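You operate a simulated robot arm through the tools that you are given. There is no shell and no other tool. Be economical: measure what you need, move in short steps, check, and stop when the job is done.

The job below is to be done with a simulated robot arm. You get a single attempt, and the scene is never put back.

TASK
Fetch the green sign from the top of the left front desk and set it on the top of the left back desk. Put the short steel nut on the top of the small drawer unit. Put the red tape roll on the top of the right back desk. Take the orange tray and leave it on the top of the right front desk. Open the right drawer of the big table, fetch the green rubber ring from there and set it on top of the carton of fan guards and shut the drawer again. The order is free.
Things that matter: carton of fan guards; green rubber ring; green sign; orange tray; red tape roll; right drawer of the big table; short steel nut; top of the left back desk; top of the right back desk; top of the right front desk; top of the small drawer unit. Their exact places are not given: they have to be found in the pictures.

Only the result counts: the job must be done as asked and must still hold three seconds after the hand-in. Knocking over, shifting, dropping, spilling or breaking anything else fails it.

THE ROBOT
A 6-joint arm with a four-finger gripper on a trunk, on a base that drives. Base frame: it is fixed to the floor where the robot stands at the start and does not move with it; the origin is under the middle of the robot, x ahead of it, y to its left, z up; the surface under the hand at the start is at about z = 730. Lengths are in mm, angles in rad, forces in N, time in s.
With the tool pointing down near the work surface it reaches from about 560 to 880 mm from the robot's upright axis, wherever it stands. Its first joint turns from -2.897 to 2.897 rad. Places, roughly: carton of fan guards [-1500, 0, 750]; green rubber ring [-2500, 2000, 750]; green sign [750, -250, 750]; orange tray [-1750, 250, 750]; red tape roll (8x8x3 cm) [1100, 1100, 700]; right drawer of the big table [-2700, 2100, 700]; short steel nut (4x4x3 cm) [700, 900, 800]; top of the left back desk [1300, 1100, 700]; top of the right back desk [2200, -300, 700]; top of the right front desk [1500, -700, 700]; top of the small drawer unit (20x16 cm) [-560, -1900, 880]. Payload 3.43 kg.
Tool frame: the origin (TCP) lies between the finger pads and is the grasp point; the fingertips stand 30 mm ahead of it; z points along the fingers, y is the line along which they close. The gripper opens to 120 mm. The gripper's body begins 85 mm behind the TCP.
Orientation is that of the tool frame in the base frame, as [roll, pitch, yaw] about the fixed x, y, z axes, in that order (R = Rz(yaw) Ry(pitch) Rx(roll)). With the fingers straight down and closing along the base's y, the tool's x points along the base's -x, its y along +y and its z along -z.

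THE INTERFACE
- The arm moves only by the tool send_rows. Its argument "steps" is a list that holds one entry, the list of rows, each a list of 6 numbers: the shift along the tool's x, y, z in cm, then the turn, a rotation vector about the tool's x, y, z in rad. In form: [[[dx, dy, dz, wx, wy, wz], ...]]. A call has 1 to 12 rows; each row is the pose to reach, as a shift and turn from the pose commanded when the call began, along the tool's axes at that moment. "jaw" is the finger opening in cm, from 0 to 12, set as the call begins (left out, the last holds). Each row takes 0.2 s and may step no farther than 50 mm and 0.15 rad from the row before; otherwise, or with a gripper value out of range, the whole call is refused. A pose out of reach is approached as far as the arm can. The call stops where the force on the tool passes 40 N (or 10 N more than at its start, if that is more) or the arm is blocked; 0.2 s more then pass. The fingers move at their own pace and stop on an object; they squeeze with about 39 N. The grip force told is the motor's: it shows also when the fingers shut on nothing. Time passes only in rows, and 0.2 s behind the last, so rows that repeat a pose let the fingers close. The reply holds the time, the measured pose of the TCP, the force on the tool along the base axes, the opening and the grip force, in the units named above and with some noise, with the torque about the TCP (base axes, N m) and any sound that the robot's microphone picked up, and new pictures: "pictures" is both (left out), scene, wrist or none.
- Cameras (640 x 400 px; columns grow to the right, rows downward): "scene" is now at [47.7, 207.7, 1549.9]; the picture's right is [0.12, -0.99, 0.00], its down [-0.85, -0.10, -0.52] and it looks along [0.52, 0.06, -0.85] (base axes); focal length 260 px, centre (320, 200). "wrist" rides on the gripper at [71, -17, -121] in the tool frame; the picture's right is [0.23, 0.97, 0.00], its down [-0.81, 0.19, -0.55] and it looks along [-0.54, 0.13, 0.83] (tool axes); focal length 275 px, centre (320, 200).
- lift_body(by): slides the trunk up (or, below 0, down) by that many mm; the arm and the scene camera ride with it, the base frame stays. It gives what a move gives, with no picture.
- drive_base(legs): drives the robot by 1 to 6 legs, each [ahead, left, turn to the left] in mm, mm and rad, along the robot's own axes; the way and the turn of a leg run together, so that a leg with both is an arc; at most 1500 mm and 3.142 rad a leg. The arm and the cameras ride along, it lands a little off, and it stops where it bumps. It gives what a move gives, and a new picture of the scene camera.
- pan_tilt(pan, tilt): turns the head with the scene camera to pan (to the left, within 2.094 rad either way) and tilt (down, from -0.506 to 1.204), counted from straight ahead of the robot. It gives what a move gives, and a new picture of the scene camera.
- measure_at(camera, pixels): for up to 12 pixels [column, row] of the newest picture of that camera ("zoom" is the newest enlarged one), the place [x, y, z] in the base frame of the surface seen there, good to about 2 mm. It takes no simulated time.
- enlarge(camera, box): a new picture of the part [left, top, right, bottom] of that camera's present view, enlarged. It takes no simulated time.
- hand_in(): hands the job in; it is judged then, once.

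Work in short steps. Measure before you move; look again where a grasp or a placing could have gone wrong, and mend it. You have 124 turns and 260 pictures in all, those below and enlarged ones among them. Open the gripper and draw the arm clear of the work before you hand the job in, unless the task says otherwise; then end with one line.

The tools are called by a JSON object that holds its "op" and its "data". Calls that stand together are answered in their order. send_rows: Moves the arm, as the interface text tells. Its arguments: {"type":"object","properties":{"steps":{"type":"array","items":{"type":"array","items":{"type":"array","items":{"type":"number"}}}},"jaw":{"type":"number"},"pictures":{"type":"string","enum":["both","scene","wrist","none"]}},"required":["steps"]} The other tools are called the same way: lift_body (by) slides the trunk up or down; drive_base (legs) drives the base; pan_tilt (pan, tilt) turns the head that bears the scene camera; measure_at (camera, pixels) gives the place of the surface under pixels of a picture; enlarge (camera, box) takes an enlarged picture of a part of a camera's view; hand_in () hands the job in.

At the start:

```text
time_s: 0.0
tool_pos: [338.3, 350.2, 952.3]
ee_rot: [3.141, 0.001, 3.141]
ft_force: [0.8, -0.5, -0.2]
torque: [0.01, 0.01, -0.03]
gripper_width: 120.0
finger_force: 0.1
trunk travel left (down, up): [-150.0, 390.0]
robot x, y, heading: [-0.2, -0.5, -0.001]
head pan, tilt: [0.131, 1.103]
```

scene: 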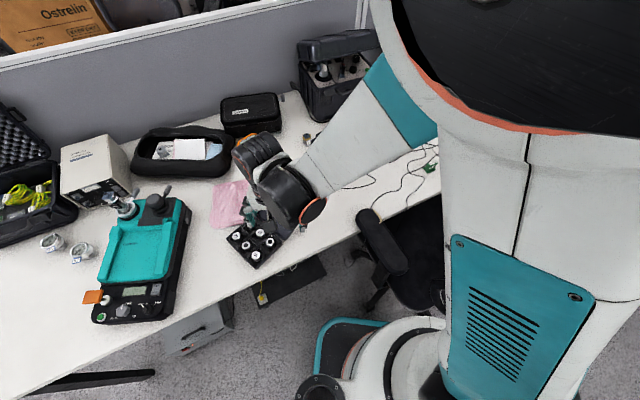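
wrist: 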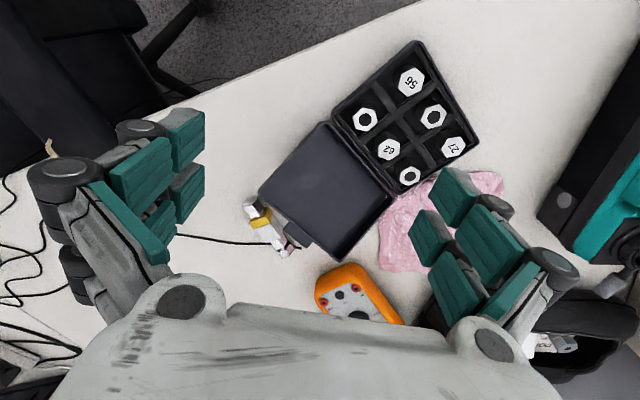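

The first picture shows the left front desk with instruments. I look around with the head to find the named things.

{"op": "pan_tilt", "data": {"pan": 0.6, "tilt": 0.6}}

{"op": "pan_tilt", "data": {"pan": -0.5, "tilt": 0.5}}

{"op": "pan_tilt", "data": {"pan": -1.8, "tilt": 0.4}}

{"op": "pan_tilt", "data": {"pan": 2.09, "tilt": 0.4}}

```text
time_s: 0.9
tool_pos: [339.3, 350.4, 950.8]
ee_rot: [-3.14, -0.001, 3.139]
ft_force: [0.1, -0.5, 0.5]
torque: [0.02, -0.01, 0.0]
gripper_width: 120.1
finger_force: 0.0
trunk travel left (down, up): [-150.0, 390.0]
robot x, y, heading: [-1.1, -2.1, 0.0]
head pan, tilt: [0.6, 0.6]
```

scene: 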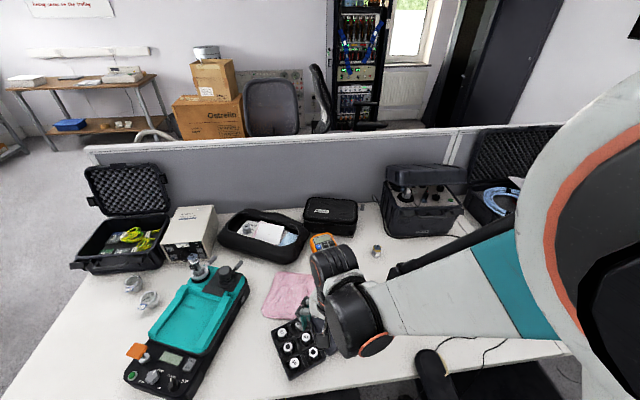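

```text
time_s: 2.3
tool_pos: [337.8, 349.6, 951.3]
ee_rot: [3.141, 0.0, 3.141]
ft_force: [0.7, -0.3, -0.9]
torque: [-0.05, 0.03, -0.01]
gripper_width: 120.0
finger_force: 0.0
trunk travel left (down, up): [-150.0, 390.0]
robot x, y, heading: [-2.3, -1.4, 0.001]
head pan, tilt: [-0.499, 0.499]
```

scene: 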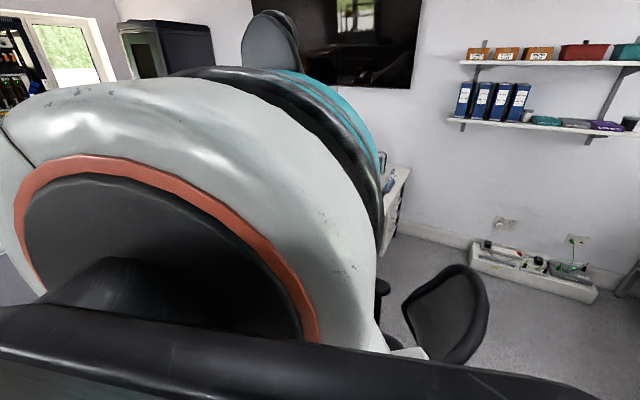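

```text
time_s: 3.7
tool_pos: [338.4, 349.6, 952.5]
ee_rot: [3.141, 0.001, 3.139]
ft_force: [0.6, -0.8, -0.3]
torque: [0.04, -0.01, 0.02]
gripper_width: 120.2
finger_force: 0.0
trunk travel left (down, up): [-150.0, 390.0]
robot x, y, heading: [-0.5, 1.3, 0.002]
head pan, tilt: [-1.799, 0.4]
```

scene: 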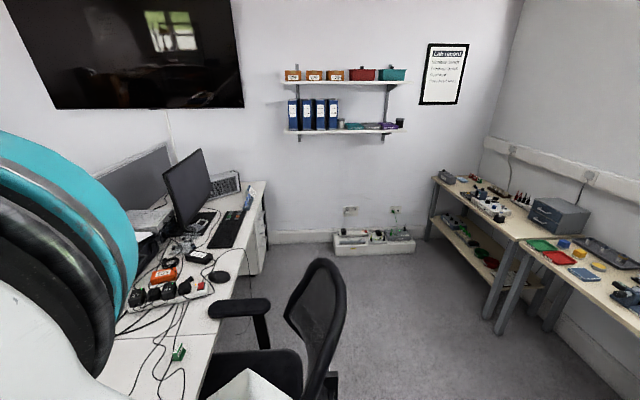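

```text
time_s: 6.9
tool_pos: [338.0, 351.1, 950.4]
ee_rot: [3.14, 0.0, 3.141]
ft_force: [0.3, 0.1, 0.2]
torque: [0.03, -0.02, -0.03]
gripper_width: 119.9
finger_force: 0.2
trunk travel left (down, up): [-150.0, 390.0]
robot x, y, heading: [0.8, 0.9, 0.002]
head pan, tilt: [2.089, 0.4]
```

scene: 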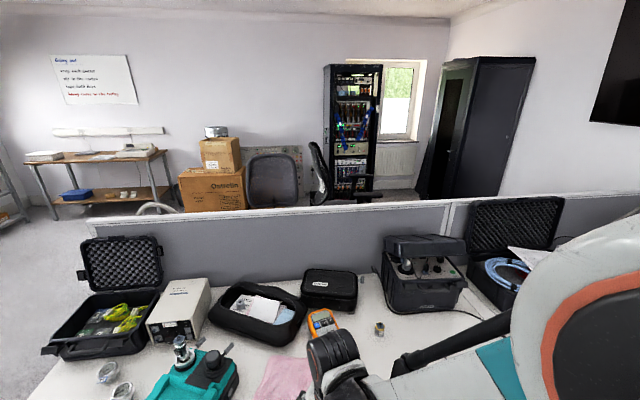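

The last picture doesn't fit a pan of 2.09 (it still shows the same desk). I take a new look at the present view, full frame.

{"op": "enlarge", "data": {"camera": "scene", "box": [0, 0, 640, 400]}}

{"op": "measure_at", "data": {"camera": "scene", "pixels": [[320, 220], [380, 330], [110, 375], [210, 180], [100, 155]]}}

```text
1.00 times, centred on (320, 200) of scene (not enlarged: the box is as wide or as high as the picture)
```

zoom: 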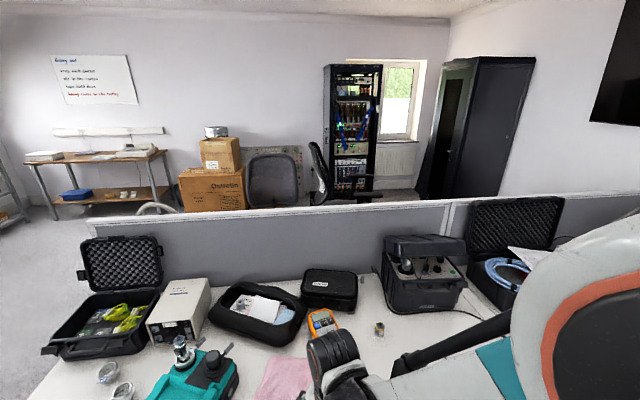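

```text
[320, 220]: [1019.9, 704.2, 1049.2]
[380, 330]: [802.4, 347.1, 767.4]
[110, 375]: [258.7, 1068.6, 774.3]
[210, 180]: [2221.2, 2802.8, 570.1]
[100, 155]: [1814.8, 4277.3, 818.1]
```

The view direction computes to ~0.5 rad pan, though the reading says 2.09. I try another pan to the left.

{"op": "pan_tilt", "data": {"pan": 1.4, "tilt": 0.5}}

```text
time_s: 8.0
tool_pos: [338.4, 353.0, 950.9]
ee_rot: [3.14, 0.002, 3.14]
ft_force: [-0.7, 0.0, 0.5]
torque: [0.0, -0.02, -0.02]
gripper_width: 119.7
finger_force: 0.2
trunk travel left (down, up): [-150.0, 390.0]
robot x, y, heading: [1.6, 0.3, -0.001]
head pan, tilt: [1.4, 0.499]
```

scene: 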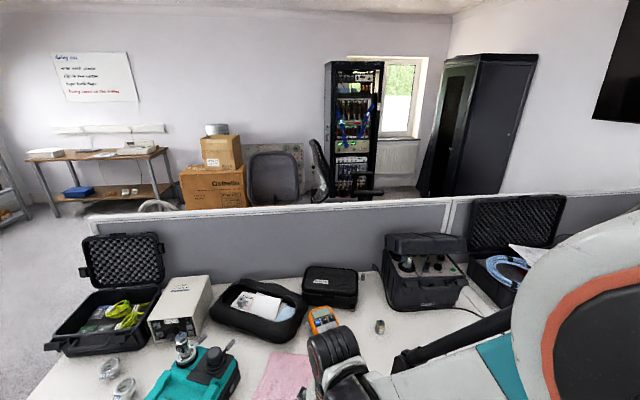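

The view hasn't changed. I check whether the head still follows, going to the right and back.

{"op": "pan_tilt", "data": {"pan": 0.0, "tilt": 0.8}}

{"op": "pan_tilt", "data": {"pan": -2.09, "tilt": 0.5}}

{"op": "pan_tilt", "data": {"pan": 1.2, "tilt": 0.7}}

```text
time_s: 9.5
tool_pos: [338.9, 350.6, 952.3]
ee_rot: [3.141, 0.001, -3.141]
ft_force: [-0.3, -0.6, 0.5]
torque: [0.01, 0.01, 0.0]
gripper_width: 120.0
finger_force: 0.0
trunk travel left (down, up): [-150.0, 390.0]
robot x, y, heading: [-3.0, 0.6, -0.003]
head pan, tilt: [0.0, 0.799]
```

scene: 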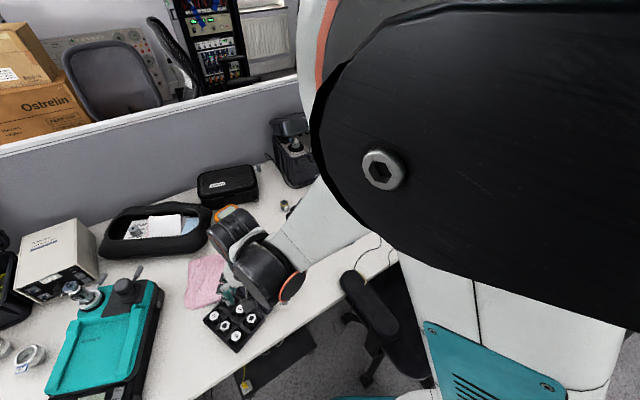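

```text
time_s: 11.5
tool_pos: [338.1, 351.0, 952.3]
ee_rot: [-3.141, 0.0, 3.142]
ft_force: [-0.2, 1.0, 0.1]
torque: [0.02, -0.02, 0.04]
gripper_width: 120.1
finger_force: 0.1
trunk travel left (down, up): [-150.0, 390.0]
robot x, y, heading: [-1.8, 0.9, -0.001]
head pan, tilt: [-2.089, 0.499]
```

scene: 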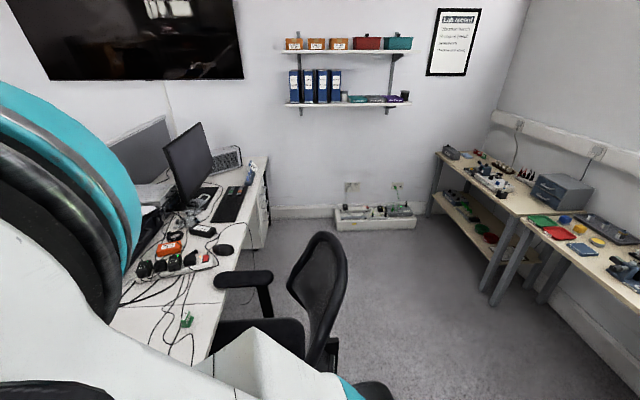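

```text
time_s: 14.3
tool_pos: [339.3, 352.0, 950.6]
ee_rot: [-3.141, 0.001, 3.139]
ft_force: [0.3, -0.1, -0.2]
torque: [0.01, 0.01, 0.01]
gripper_width: 119.9
finger_force: 0.0
trunk travel left (down, up): [-150.0, 390.0]
robot x, y, heading: [-4.6, -0.3, -0.005]
head pan, tilt: [1.201, 0.7]
```

scene: 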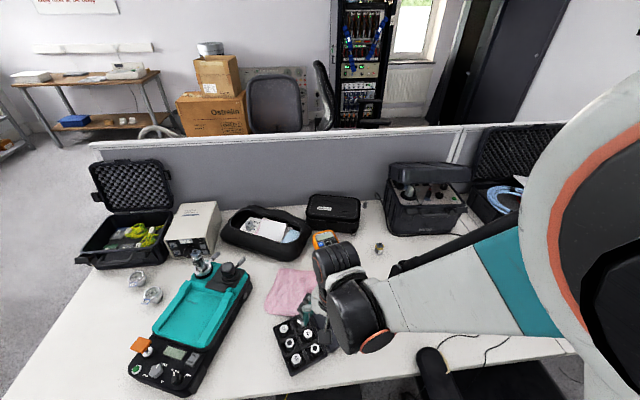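

The shown view seems to clamp between about -1.7 and 0.6 rad of pan; I'll turn the base for the rest. First, enlarge the desk here to find nut and sign.

{"op": "enlarge", "data": {"camera": "scene", "box": [70, 150, 390, 350]}}

{"op": "measure_at", "data": {"camera": "scene", "pixels": [[137, 276], [152, 295], [379, 247], [290, 145], [60, 350], [440, 350], [250, 385], [145, 345], [600, 330]]}}

{"op": "enlarge", "data": {"camera": "scene", "box": [380, 160, 560, 273]}}

```text
2.00 times, centred on (230, 250) of scene
```

zoom: 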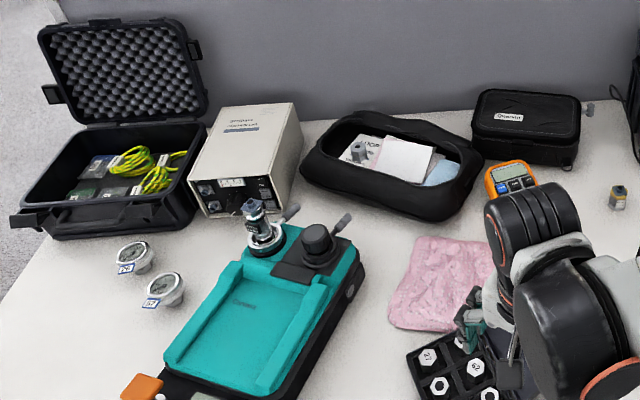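

```text
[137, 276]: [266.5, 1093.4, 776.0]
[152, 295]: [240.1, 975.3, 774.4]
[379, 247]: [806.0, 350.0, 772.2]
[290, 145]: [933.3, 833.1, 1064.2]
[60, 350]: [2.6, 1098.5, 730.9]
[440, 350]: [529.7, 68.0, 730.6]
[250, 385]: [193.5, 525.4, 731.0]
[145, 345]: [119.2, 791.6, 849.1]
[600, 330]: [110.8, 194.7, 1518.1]
```

```text
3.54 times, centred on (470, 216) of scene
```

zoom: 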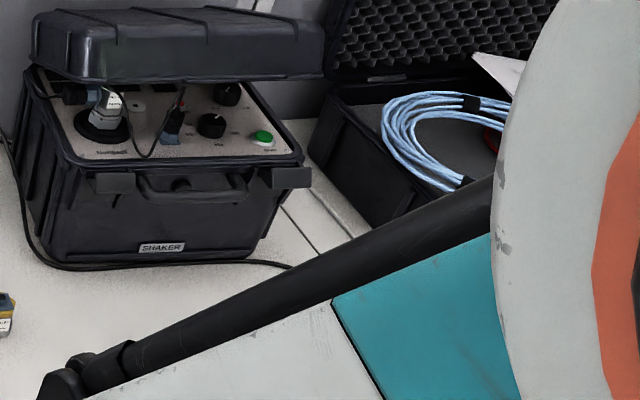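

Three nut-like things: in the black tray (249,225), by the orange meter (379,247), and on the teal device (197,258). I enlarge each.

{"op": "enlarge", "data": {"camera": "scene", "box": [215, 195, 319, 260]}}

{"op": "measure_at", "data": {"camera": "zoom", "pixels": [[210, 180], [210, 210], [300, 200], [470, 100]]}}

{"op": "enlarge", "data": {"camera": "scene", "box": [347, 227, 411, 267]}}

{"op": "enlarge", "data": {"camera": "scene", "box": [170, 240, 266, 300]}}

```text
6.15 times, centred on (267, 228) of scene
```

zoom: 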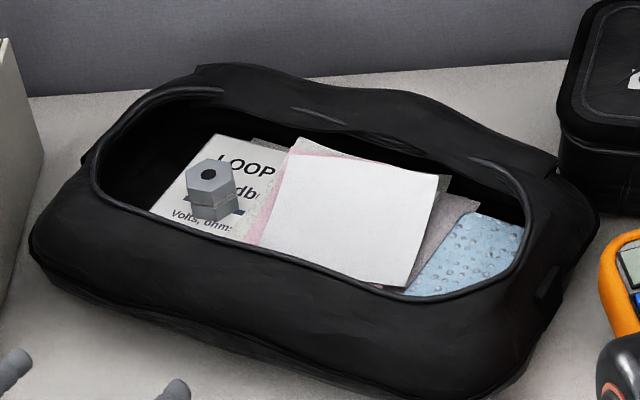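

```text
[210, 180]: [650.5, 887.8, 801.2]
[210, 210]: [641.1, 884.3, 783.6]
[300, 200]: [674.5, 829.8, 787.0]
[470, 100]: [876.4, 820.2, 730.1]
```

```text
10.00 times, centred on (379, 247) of scene
```

zoom: 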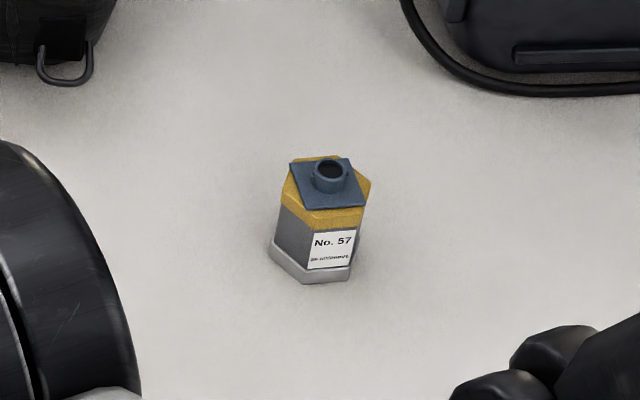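

```text
6.67 times, centred on (218, 270) of scene
```

zoom: 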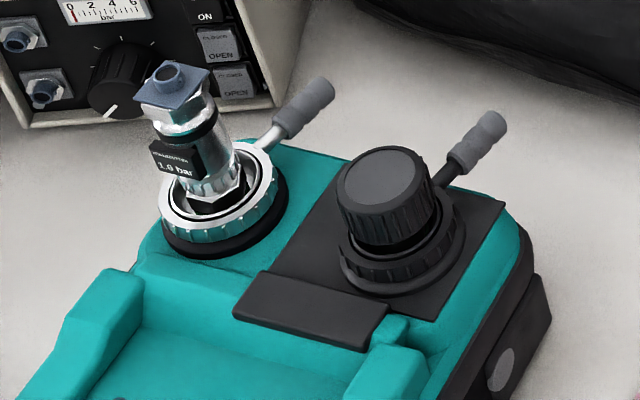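

The short steel nut is in the black pouch at about (650, 888), top z≈801. Next, find the green sign on the right.

{"op": "pan_tilt", "data": {"pan": -1.5, "tilt": 0.7}}

{"op": "pan_tilt", "data": {"pan": -0.9, "tilt": 0.7}}

```text
time_s: 16.7
tool_pos: [338.9, 349.2, 952.3]
ee_rot: [3.141, -0.002, 3.141]
ft_force: [0.3, 0.2, 0.3]
torque: [0.0, 0.0, -0.05]
gripper_width: 120.1
finger_force: 0.0
trunk travel left (down, up): [-150.0, 390.0]
robot x, y, heading: [-0.4, 1.5, 0.002]
head pan, tilt: [-1.499, 0.7]
```

scene: 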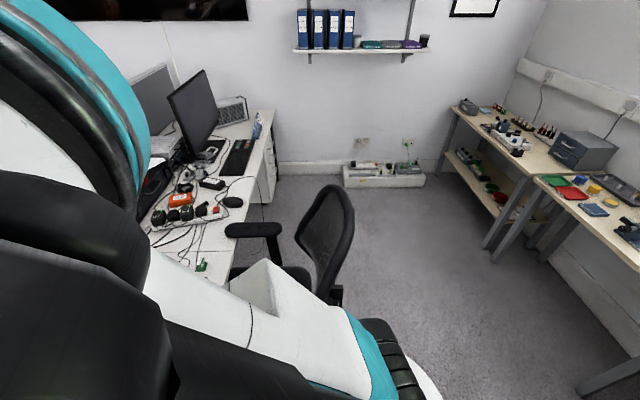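

```text
time_s: 17.7
tool_pos: [337.1, 351.4, 951.5]
ee_rot: [-3.141, -0.001, -3.14]
ft_force: [-0.5, 0.0, -0.4]
torque: [-0.02, 0.01, -0.02]
gripper_width: 120.2
finger_force: 0.0
trunk travel left (down, up): [-150.0, 390.0]
robot x, y, heading: [2.3, -1.4, -0.0]
head pan, tilt: [-0.901, 0.7]
```

scene: 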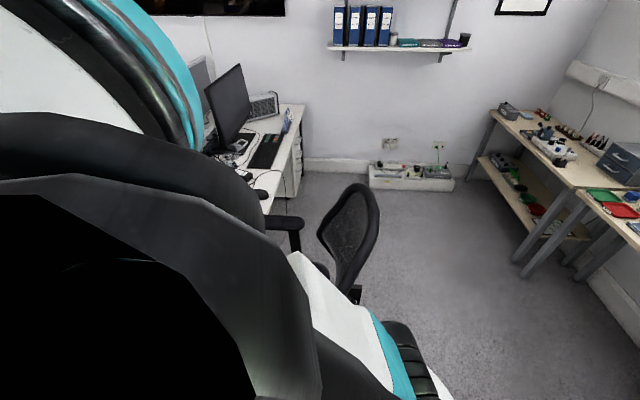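

Re-pan to -1.6 and measure the green thing.

{"op": "pan_tilt", "data": {"pan": -1.6, "tilt": 0.8}}

{"op": "enlarge", "data": {"camera": "scene", "box": [130, 50, 290, 150]}}

{"op": "enlarge", "data": {"camera": "scene", "box": [440, 70, 640, 195]}}

{"op": "enlarge", "data": {"camera": "scene", "box": [130, 150, 290, 250]}}

{"op": "measure_at", "data": {"camera": "scene", "pixels": [[200, 242], [208, 230], [235, 120], [170, 200], [360, 150], [330, 190], [560, 160], [610, 190], [590, 120], [310, 340], [500, 230]]}}

```text
time_s: 18.8
tool_pos: [338.7, 349.2, 952.1]
ee_rot: [3.141, -0.001, 3.14]
ft_force: [-0.5, 0.1, 0.2]
torque: [0.03, -0.03, 0.0]
gripper_width: 119.9
finger_force: 0.1
trunk travel left (down, up): [-150.0, 390.0]
robot x, y, heading: [-1.2, 0.0, -0.001]
head pan, tilt: [-1.6, 0.799]
```

scene: 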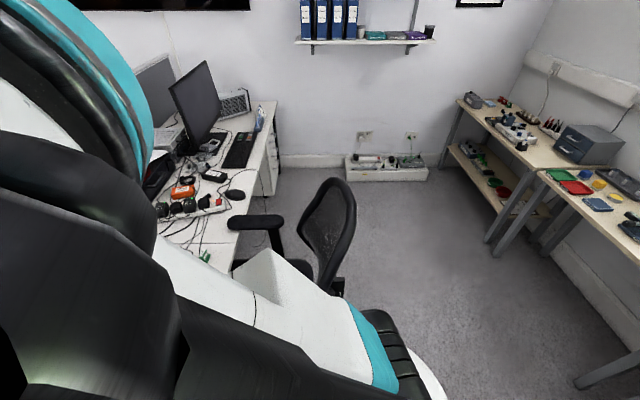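

```text
4.00 times, centred on (210, 100) of scene
```

zoom: 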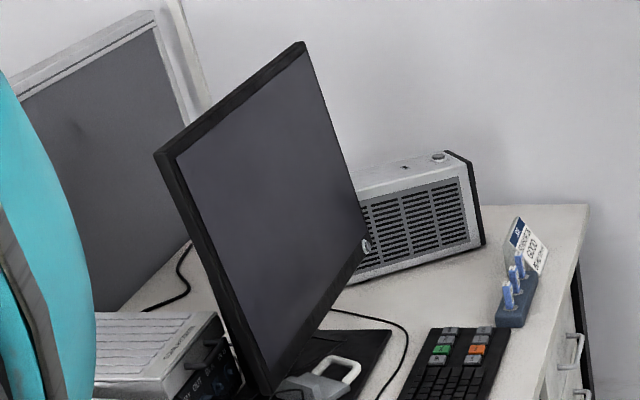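

```text
3.20 times, centred on (540, 132) of scene
```

zoom: 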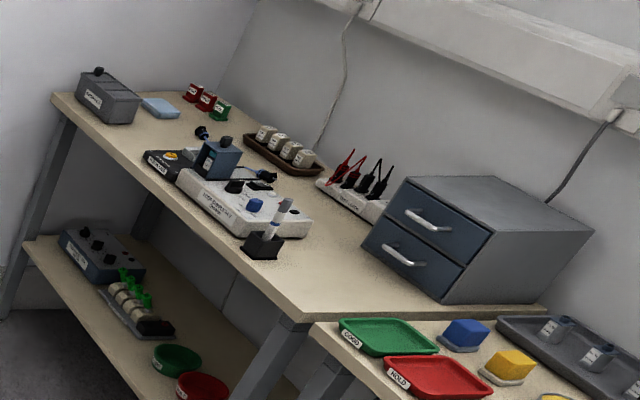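

```text
4.00 times, centred on (210, 200) of scene
```

zoom: 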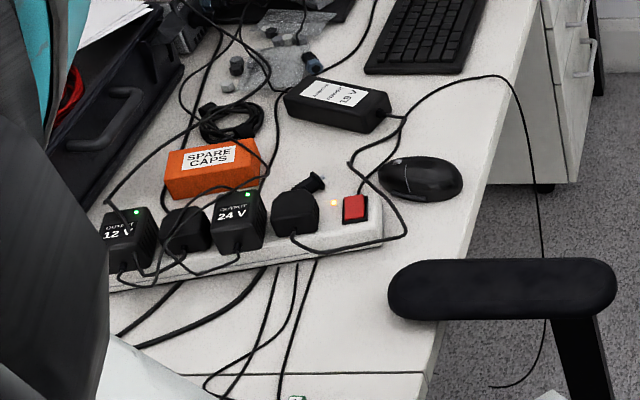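

```text
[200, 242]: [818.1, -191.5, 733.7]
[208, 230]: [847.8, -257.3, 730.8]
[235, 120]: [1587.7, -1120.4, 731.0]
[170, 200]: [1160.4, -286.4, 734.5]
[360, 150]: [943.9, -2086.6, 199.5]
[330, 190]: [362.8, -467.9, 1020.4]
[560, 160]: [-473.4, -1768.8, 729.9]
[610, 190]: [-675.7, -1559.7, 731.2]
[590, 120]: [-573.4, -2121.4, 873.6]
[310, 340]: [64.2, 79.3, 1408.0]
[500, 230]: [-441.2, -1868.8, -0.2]
```

The drawer unit is at about (-573,-2121,874). I look at the green thing at (205,256).

{"op": "enlarge", "data": {"camera": "scene", "box": [165, 230, 245, 280]}}

{"op": "measure_at", "data": {"camera": "scene", "pixels": [[205, 256], [203, 258], [196, 262], [230, 262], [250, 100], [165, 240]]}}

{"op": "enlarge", "data": {"camera": "scene", "box": [540, 110, 640, 173]}}

{"op": "measure_at", "data": {"camera": "zoom", "pixels": [[300, 100], [520, 180], [400, 130], [120, 130], [400, 200], [230, 130]]}}

```text
8.00 times, centred on (205, 255) of scene
```

zoom: 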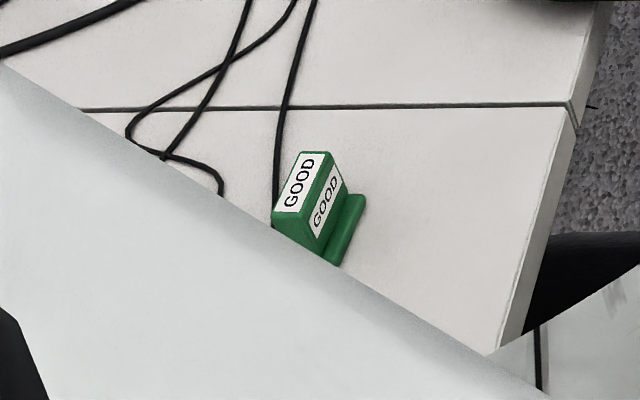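

```text
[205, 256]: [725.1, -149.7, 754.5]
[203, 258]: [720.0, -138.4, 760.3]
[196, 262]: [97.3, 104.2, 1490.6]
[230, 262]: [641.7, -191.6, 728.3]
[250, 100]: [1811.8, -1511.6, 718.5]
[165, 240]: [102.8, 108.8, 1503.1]
```

```text
6.35 times, centred on (590, 142) of scene
```

zoom: 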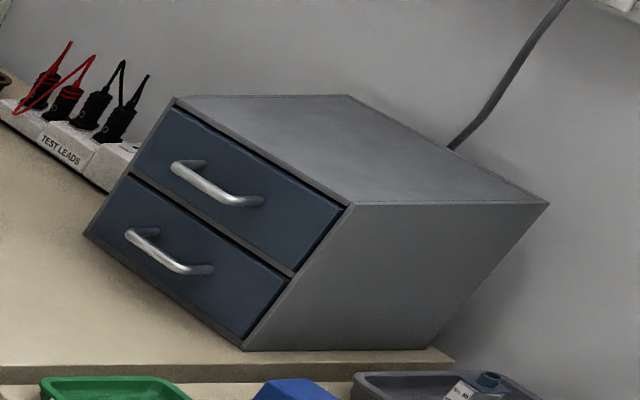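

```text
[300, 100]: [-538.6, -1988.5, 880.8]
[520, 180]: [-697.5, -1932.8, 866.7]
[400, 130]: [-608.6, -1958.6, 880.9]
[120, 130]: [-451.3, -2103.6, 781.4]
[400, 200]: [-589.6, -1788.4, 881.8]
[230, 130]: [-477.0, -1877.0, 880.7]
```

The green "GOOD" sign stands at about (722,-148), z≈760. I move the arm over toward it at present height to look with the wrist camera.

{"op": "send_rows", "data": {"steps": [[[-2.3, -4, 0, 0, 0, 0], [-4.6, -8, 0, 0, 0, 0], [-6.9, -12, 0, 0, 0, 0], [-9.2, -16, 0, 0, 0, 0], [-11.5, -20, 0, 0, 0, 0], [-13.8, -24, 0, 0, 0, 0], [-16.1, -28, 0, 0, 0, 0], [-18.4, -32, 0, 0, 0, 0], [-20.7, -36, 0, 0, 0, 0], [-23, -40, 0, 0, 0, 0], [-25, -44, 0, 0, 0, 0], [-27, -48, 0, 0, 0, 0]]]}}

```text
time_s: 21.4
tool_pos: [606.5, -131.0, 951.1]
ee_rot: [-3.141, 0.001, -3.141]
ft_force: [-0.4, -0.8, -1.5]
torque: [0.01, -0.03, 0.04]
gripper_width: 120.3
finger_force: 0.1
trunk travel left (down, up): [-150.0, 390.0]
robot x, y, heading: [3.3, -0.2, -0.003]
head pan, tilt: [-1.6, 0.799]
```

scene: 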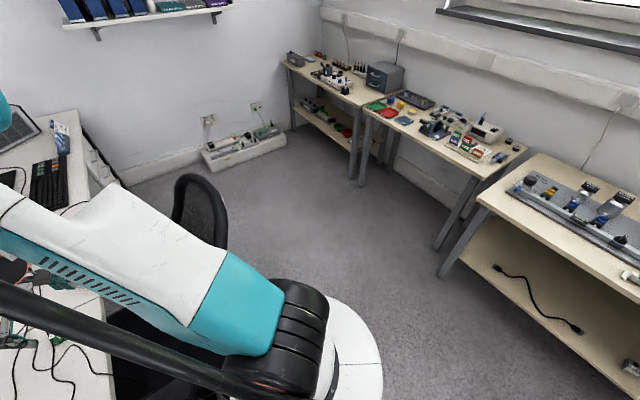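
wrist: 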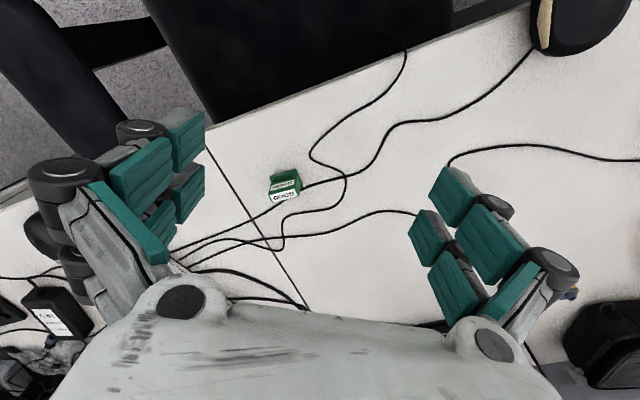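

The wrist view shows the sign at (285,186), with cables passing it. I enlarge and measure.

{"op": "enlarge", "data": {"camera": "wrist", "box": [237, 156, 333, 216]}}

{"op": "measure_at", "data": {"camera": "zoom", "pixels": [[220, 140], [415, 120], [220, 190], [440, 190], [220, 260], [430, 230], [230, 300], [320, 170], [320, 250], [330, 215], [400, 60], [330, 320]]}}

```text
6.67 times, centred on (285, 186) of wrist
```

zoom: 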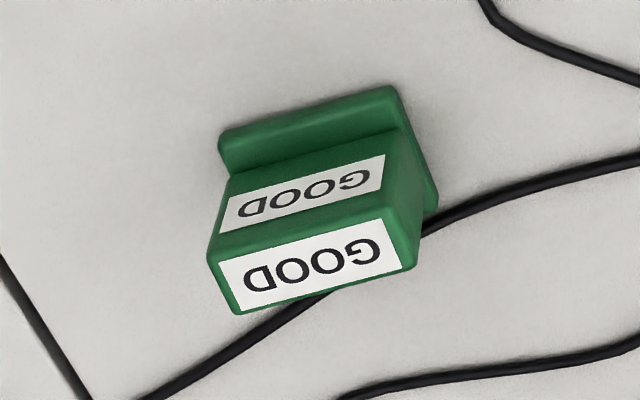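

```text
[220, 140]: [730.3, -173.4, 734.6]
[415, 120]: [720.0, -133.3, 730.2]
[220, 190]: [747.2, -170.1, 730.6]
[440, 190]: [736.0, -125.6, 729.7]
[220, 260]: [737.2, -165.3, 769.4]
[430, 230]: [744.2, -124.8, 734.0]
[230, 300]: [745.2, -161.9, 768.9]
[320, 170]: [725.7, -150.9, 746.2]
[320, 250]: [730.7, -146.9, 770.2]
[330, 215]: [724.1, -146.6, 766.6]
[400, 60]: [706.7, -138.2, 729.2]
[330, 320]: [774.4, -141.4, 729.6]
```

Measure the top face ends exactly to get the length axis.

{"op": "measure_at", "data": {"camera": "zoom", "pixels": [[216, 256], [242, 307], [408, 262], [396, 222], [230, 282], [400, 242], [225, 150], [385, 100]]}}

```text
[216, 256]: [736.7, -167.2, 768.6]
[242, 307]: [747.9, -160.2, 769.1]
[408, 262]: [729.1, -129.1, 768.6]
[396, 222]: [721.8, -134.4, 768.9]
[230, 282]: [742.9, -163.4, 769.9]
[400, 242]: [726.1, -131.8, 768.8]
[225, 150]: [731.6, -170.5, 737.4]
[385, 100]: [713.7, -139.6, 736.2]
```

The length axis runs 0.49 rad from y; grasp ends. I move above at (731,-149.5) rotating −0.489 about tool z, to z=840.

{"op": "send_rows", "data": {"steps": [[[-3.1, -0.5, 0, 0, 0, -0.12], [-6.2, -0.9, 0, 0, 0, -0.24], [-9.3, -1.4, 2, 0, 0, -0.36], [-12.45, -1.85, 6, 0, 0, -0.489], [-12.45, -1.85, 10, 0, 0, -0.489], [-12.45, -1.85, 10, 0, 0, -0.489]]], "jaw": 8, "pictures": "wrist"}}

```text
refused: row 4 steps farther than a row can; nothing moved
```

Row 4 was too long (51 mm); split it.

{"op": "send_rows", "data": {"steps": [[[-3.1, -0.5, 0, 0, 0, -0.12], [-6.2, -0.9, 0, 0, 0, -0.24], [-9.3, -1.4, 2, 0, 0, -0.36], [-12.45, -1.85, 5, 0, 0, -0.489], [-12.45, -1.85, 9, 0, 0, -0.489], [-12.45, -1.85, 11, 0, 0, -0.489], [-12.45, -1.85, 11, 0, 0, -0.489]]], "jaw": 8, "pictures": "wrist"}}

```text
time_s: 23.0
tool_pos: [734.6, -147.6, 840.0]
ee_rot: [3.141, 0.001, -2.653]
ft_force: [0.3, -0.4, -1.0]
torque: [-0.02, -0.02, 0.0]
gripper_width: 79.8
finger_force: 0.1
trunk travel left (down, up): [-150.0, 390.0]
robot x, y, heading: [-1.1, 0.9, -0.002]
head pan, tilt: [-1.6, 0.799]
```

wrist: 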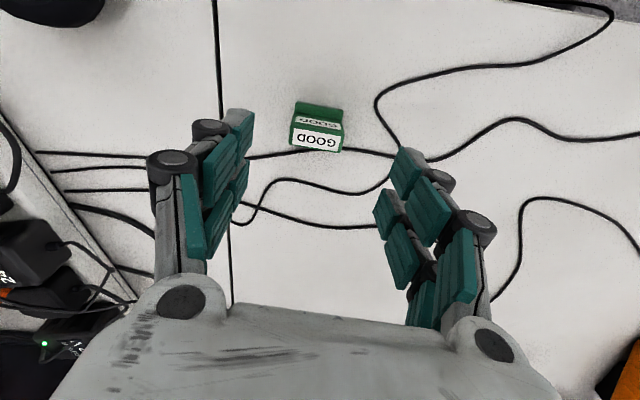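

The sign looks centred between the fingers. Descend 72 mm to z≈768 and close.

{"op": "send_rows", "data": {"steps": [[[0.3, 0, 3.5, 0, 0, 0], [0.3, 0, 6, 0, 0, 0], [0.3, 0, 7.2, 0, 0, 0]]], "pictures": "wrist"}}

{"op": "send_rows", "data": {"steps": [[[0, 0, 0, 0, 0, 0], [0, 0, 0, 0, 0, 0], [0, 0, 0, 0, 0, 0], [0, 0, 0, 0, 0, 0]]], "jaw": 2, "pictures": "wrist"}}

```text
time_s: 23.8
tool_pos: [730.2, -147.9, 769.5]
ee_rot: [3.141, -0.001, -2.655]
ft_force: [0.4, -0.6, -1.0]
torque: [0.04, 0.02, 0.0]
gripper_width: 79.9
finger_force: 0.1
trunk travel left (down, up): [-150.0, 390.0]
robot x, y, heading: [-2.2, 1.0, 0.003]
head pan, tilt: [-1.6, 0.799]
```

wrist: 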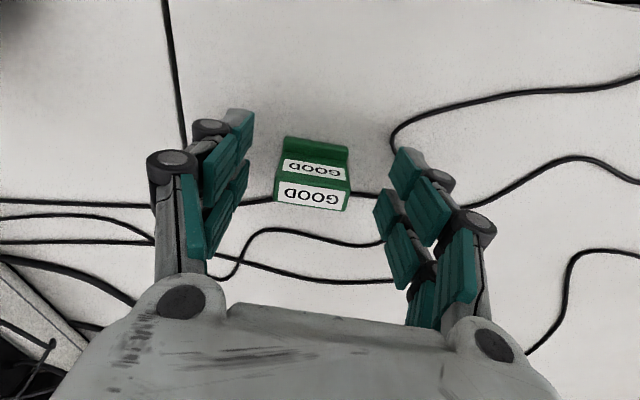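

```text
time_s: 24.8
tool_pos: [729.4, -148.2, 768.5]
ee_rot: [3.141, 0.0, -2.653]
ft_force: [0.6, 0.0, -0.7]
torque: [-0.01, 0.01, 0.01]
gripper_width: 38.3
finger_force: 38.8
trunk travel left (down, up): [-150.0, 390.0]
robot x, y, heading: [0.8, 1.2, -0.001]
head pan, tilt: [-1.6, 0.799]
```

wrist: 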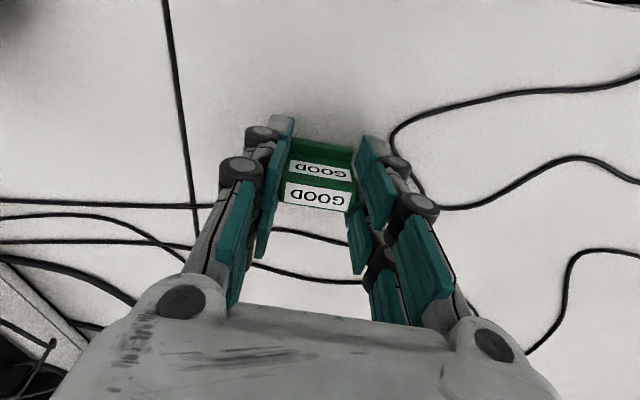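

Gripped (38 mm, 39 N). I lift it 15 cm and raise the trunk for a view over the divider.

{"op": "send_rows", "data": {"steps": [[[0, 0, -3, 0, 0, 0], [0, 0, -7, 0, 0, 0], [0, 0, -11, 0, 0, 0], [0, 0, -15, 0, 0, 0]]], "pictures": "none"}}

{"op": "lift_body", "data": {"by": 350}}

{"op": "pan_tilt", "data": {"pan": 0.2, "tilt": 0.5}}

{"op": "pan_tilt", "data": {"pan": 1.2, "tilt": 0.5}}

{"op": "pan_tilt", "data": {"pan": 2.09, "tilt": 0.5}}

{"op": "pan_tilt", "data": {"pan": -2.09, "tilt": 0.5}}

```text
time_s: 25.8
tool_pos: [727.7, -149.8, 920.3]
ee_rot: [3.141, 0.0, -2.653]
ft_force: [-1.4, -0.6, -0.3]
torque: [-0.01, 0.02, 0.02]
gripper_width: 38.5
finger_force: 38.7
trunk travel left (down, up): [-150.0, 390.0]
robot x, y, heading: [-1.8, 2.2, 0.002]
head pan, tilt: [-1.6, 0.799]
```

```text
time_s: 29.2
tool_pos: [728.1, -149.7, 1268.9]
ee_rot: [-3.141, 0.0, -2.654]
ft_force: [0.2, -0.3, -0.4]
torque: [0.01, 0.0, -0.02]
gripper_width: 38.4
finger_force: 38.5
trunk travel left (down, up): [-500.0, 40.0]
robot x, y, heading: [-0.4, 0.2, 0.005]
head pan, tilt: [-1.6, 0.799]
```

```text
time_s: 31.0
tool_pos: [729.0, -149.0, 1270.0]
ee_rot: [-3.14, 0.001, -2.652]
ft_force: [-0.3, 0.3, -0.4]
torque: [0.0, -0.05, 0.01]
gripper_width: 38.7
finger_force: 38.8
trunk travel left (down, up): [-500.0, 40.0]
robot x, y, heading: [1.6, -1.3, 0.003]
head pan, tilt: [0.201, 0.499]
```

scene: 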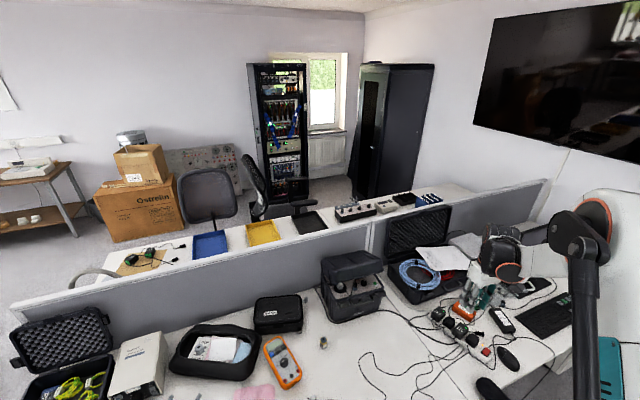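

```text
time_s: 32.3
tool_pos: [727.8, -149.6, 1269.7]
ee_rot: [-3.141, 0.001, -2.655]
ft_force: [-0.5, 0.4, -0.3]
torque: [0.02, 0.01, 0.0]
gripper_width: 38.9
finger_force: 38.8
trunk travel left (down, up): [-500.0, 40.0]
robot x, y, heading: [-0.8, 0.1, -0.0]
head pan, tilt: [1.201, 0.499]
```

scene: 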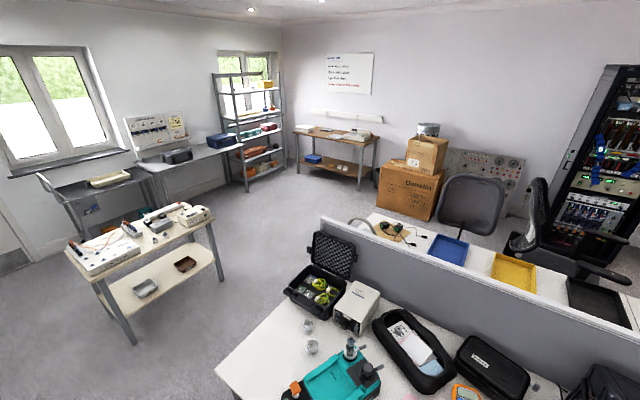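

```text
time_s: 33.5
tool_pos: [728.6, -149.2, 1269.3]
ee_rot: [3.141, 0.0, -2.653]
ft_force: [0.0, 0.8, -0.3]
torque: [-0.02, -0.01, 0.01]
gripper_width: 38.7
finger_force: 39.0
trunk travel left (down, up): [-500.0, 40.0]
robot x, y, heading: [2.7, 2.4, -0.0]
head pan, tilt: [2.089, 0.499]
```

scene: 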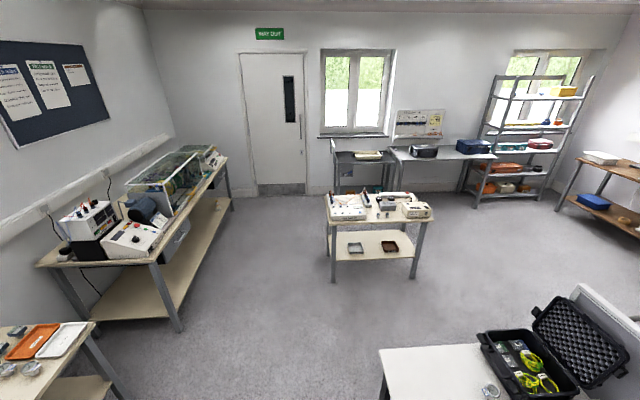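

```text
time_s: 36.8
tool_pos: [728.2, -149.5, 1269.8]
ee_rot: [-3.141, 0.001, -2.655]
ft_force: [0.3, -0.3, 0.2]
torque: [-0.02, -0.02, -0.03]
gripper_width: 38.7
finger_force: 39.1
trunk travel left (down, up): [-500.0, 40.0]
robot x, y, heading: [0.9, -1.5, -0.006]
head pan, tilt: [-2.089, 0.499]
```

scene: 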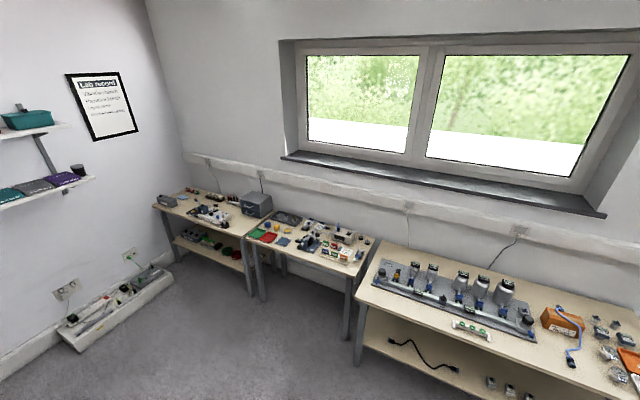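

Good overview now. In this view I measure the benches at the back (carton at (562,320)) and floor.

{"op": "measure_at", "data": {"camera": "scene", "pixels": [[562, 318], [545, 310], [580, 330], [255, 197], [625, 375], [360, 300], [480, 330], [180, 300], [360, 370], [600, 330], [265, 295], [300, 350]]}}

{"op": "enlarge", "data": {"camera": "scene", "box": [480, 280, 640, 380]}}

{"op": "pan_tilt", "data": {"pan": 2.09, "tilt": 0.7}}

{"op": "measure_at", "data": {"camera": "scene", "pixels": [[33, 270], [10, 270], [60, 250], [175, 170], [160, 180], [190, 260], [330, 180], [410, 240], [385, 330], [500, 300], [120, 300], [250, 200]]}}

```text
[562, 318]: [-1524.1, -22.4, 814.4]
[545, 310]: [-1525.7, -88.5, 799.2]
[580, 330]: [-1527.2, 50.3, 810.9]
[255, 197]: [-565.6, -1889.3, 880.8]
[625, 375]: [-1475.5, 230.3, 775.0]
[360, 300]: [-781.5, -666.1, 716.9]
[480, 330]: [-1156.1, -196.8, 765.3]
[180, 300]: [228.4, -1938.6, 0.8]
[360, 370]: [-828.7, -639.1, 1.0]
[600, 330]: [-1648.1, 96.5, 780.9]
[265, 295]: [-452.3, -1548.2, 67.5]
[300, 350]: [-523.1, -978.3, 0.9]
```

```text
4.00 times, centred on (560, 330) of scene
```

zoom: 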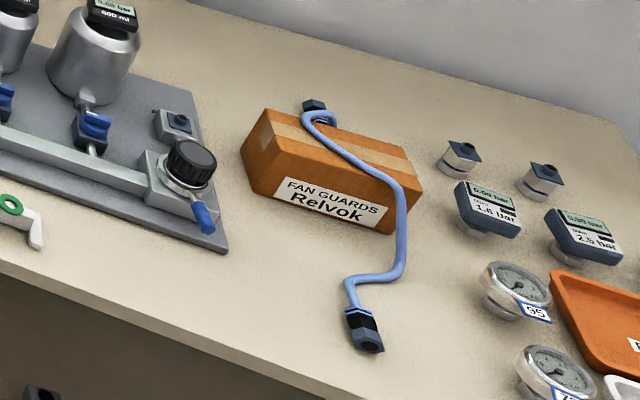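

```text
time_s: 40.2
tool_pos: [727.7, -149.4, 1269.6]
ee_rot: [3.141, 0.0, -2.651]
ft_force: [-0.3, -0.4, -0.1]
torque: [0.02, 0.0, -0.01]
gripper_width: 38.7
finger_force: 38.9
trunk travel left (down, up): [-500.0, 40.0]
robot x, y, heading: [-0.2, -2.1, 0.005]
head pan, tilt: [2.089, 0.7]
```

scene: 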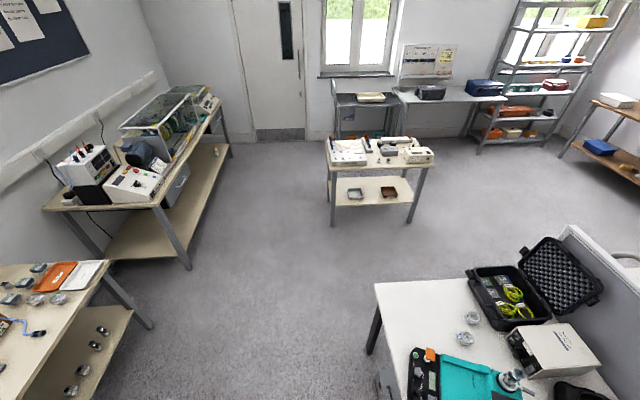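

```text
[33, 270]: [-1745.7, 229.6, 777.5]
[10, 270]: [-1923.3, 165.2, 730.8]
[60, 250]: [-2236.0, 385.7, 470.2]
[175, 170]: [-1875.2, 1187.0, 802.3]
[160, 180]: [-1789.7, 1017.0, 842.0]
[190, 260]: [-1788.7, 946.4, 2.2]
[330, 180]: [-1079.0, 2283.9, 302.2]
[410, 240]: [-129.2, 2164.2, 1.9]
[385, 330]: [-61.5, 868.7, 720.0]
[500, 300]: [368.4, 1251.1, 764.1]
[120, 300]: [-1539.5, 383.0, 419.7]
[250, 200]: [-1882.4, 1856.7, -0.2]
```

Now measure the way to the back desks: pan 1.2 view.

{"op": "pan_tilt", "data": {"pan": 1.2, "tilt": 0.5}}

{"op": "enlarge", "data": {"camera": "scene", "box": [330, 190, 640, 384]}}

{"op": "measure_at", "data": {"camera": "scene", "pixels": [[322, 220], [345, 232], [400, 225], [397, 230], [447, 248], [512, 272], [585, 300], [620, 260], [400, 275], [470, 200], [545, 200], [240, 200]]}}

{"op": "measure_at", "data": {"camera": "scene", "pixels": [[215, 250], [180, 265], [300, 190], [410, 205], [380, 205], [510, 250], [550, 265], [490, 235], [220, 370], [300, 290], [345, 170], [620, 290]]}}

```text
time_s: 41.4
tool_pos: [728.1, -149.3, 1268.5]
ee_rot: [-3.14, -0.001, -2.653]
ft_force: [1.0, 0.7, -0.9]
torque: [0.01, 0.0, -0.04]
gripper_width: 38.5
finger_force: 38.4
trunk travel left (down, up): [-500.0, 40.0]
robot x, y, heading: [0.4, 0.3, -0.001]
head pan, tilt: [1.201, 0.499]
```

scene: 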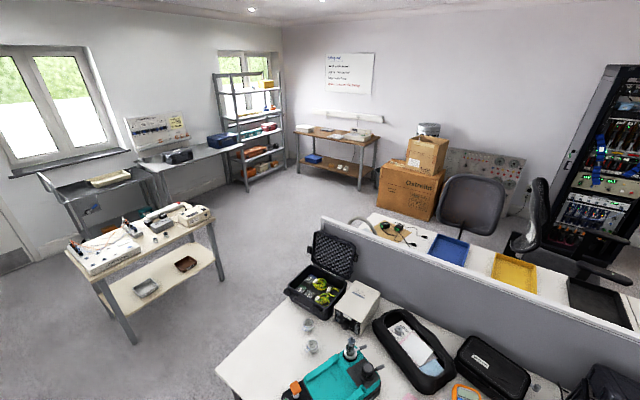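

```text
2.06 times, centred on (485, 287) of scene
```

zoom: 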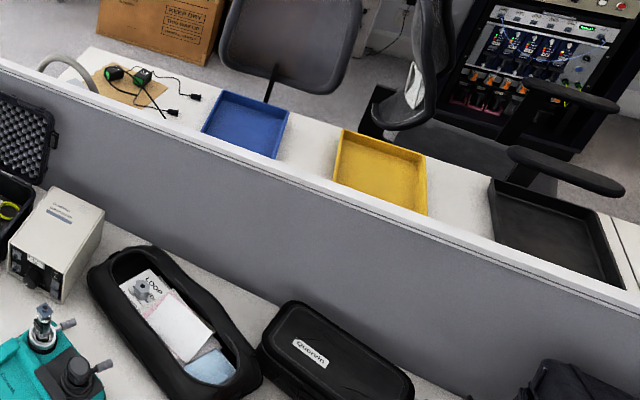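

```text
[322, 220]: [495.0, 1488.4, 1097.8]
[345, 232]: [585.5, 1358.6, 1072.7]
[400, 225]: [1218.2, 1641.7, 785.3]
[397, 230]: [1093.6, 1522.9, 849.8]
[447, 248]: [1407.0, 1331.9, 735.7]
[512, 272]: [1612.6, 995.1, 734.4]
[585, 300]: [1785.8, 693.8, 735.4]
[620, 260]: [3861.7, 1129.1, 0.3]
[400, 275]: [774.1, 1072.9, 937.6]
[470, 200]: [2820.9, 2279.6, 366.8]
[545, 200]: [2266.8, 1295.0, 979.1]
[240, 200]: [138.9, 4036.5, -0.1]
```

```text
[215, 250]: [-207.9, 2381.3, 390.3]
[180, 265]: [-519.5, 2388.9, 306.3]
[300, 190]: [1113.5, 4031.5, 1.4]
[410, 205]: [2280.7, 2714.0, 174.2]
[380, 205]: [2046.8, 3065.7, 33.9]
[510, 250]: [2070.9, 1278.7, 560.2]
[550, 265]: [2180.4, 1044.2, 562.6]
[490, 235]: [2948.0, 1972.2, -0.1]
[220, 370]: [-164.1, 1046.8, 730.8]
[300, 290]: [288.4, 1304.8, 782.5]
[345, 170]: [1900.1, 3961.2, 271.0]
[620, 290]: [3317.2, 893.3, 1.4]
```

Front desk runs along direction (0.557,-0.831), left end at t≈-961; the back desks lie behind. I drive around the left end with the arm high: first left along the desk, then past its end.

{"op": "drive_base", "data": {"legs": [[-394, 588, 0], [-394, 588, 0]]}}

```text
time_s: 48.8
tool_pos: [-63.7, 1044.2, 1270.1]
ee_rot: [-3.141, -0.001, -2.637]
ft_force: [-0.1, 0.5, -0.6]
torque: [-0.02, -0.03, 0.01]
gripper_width: 38.5
finger_force: 38.7
trunk travel left (down, up): [-500.0, 40.0]
robot x, y, heading: [-797.0, 1182.0, 0.016]
head pan, tilt: [1.201, 0.499]
```

scene: 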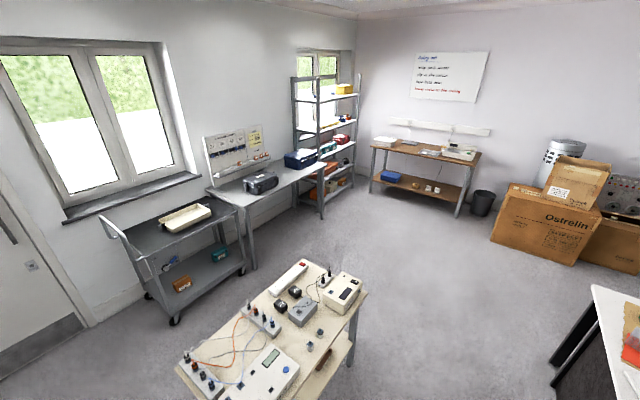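

Arrived without a bump. I check the clearance between middle bench and desk end.

{"op": "measure_at", "data": {"camera": "scene", "pixels": [[300, 265], [364, 295], [350, 360], [230, 395], [555, 355], [595, 290], [535, 265], [480, 210], [300, 395], [560, 380], [450, 330]]}}

{"op": "pan_tilt", "data": {"pan": 0.3, "tilt": 0.5}}

{"op": "enlarge", "data": {"camera": "scene", "box": [200, 120, 640, 395]}}

```text
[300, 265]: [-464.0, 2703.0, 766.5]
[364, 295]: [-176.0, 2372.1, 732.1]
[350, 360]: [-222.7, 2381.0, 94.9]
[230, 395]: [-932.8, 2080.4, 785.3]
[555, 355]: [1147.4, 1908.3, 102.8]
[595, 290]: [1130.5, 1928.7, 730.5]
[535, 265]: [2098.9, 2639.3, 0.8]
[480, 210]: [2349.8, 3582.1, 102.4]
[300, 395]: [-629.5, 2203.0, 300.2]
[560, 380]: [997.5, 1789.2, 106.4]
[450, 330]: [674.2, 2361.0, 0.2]
```

```text
time_s: 50.0
tool_pos: [-63.0, 1043.2, 1269.8]
ee_rot: [-3.141, 0.001, -2.637]
ft_force: [1.0, -0.2, -0.9]
torque: [0.0, -0.03, -0.02]
gripper_width: 38.5
finger_force: 38.6
trunk travel left (down, up): [-500.0, 40.0]
robot x, y, heading: [-795.1, 1180.2, 0.014]
head pan, tilt: [0.3, 0.499]
```

scene: 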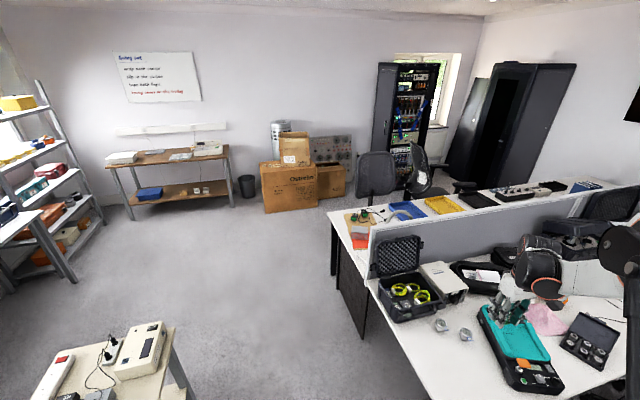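

```text
1.45 times, centred on (420, 258) of scene
```

zoom: 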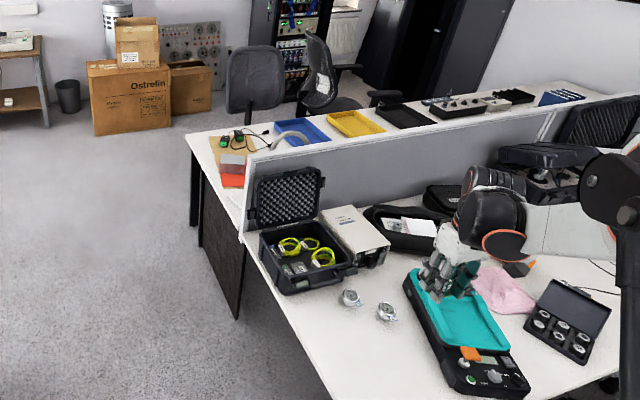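

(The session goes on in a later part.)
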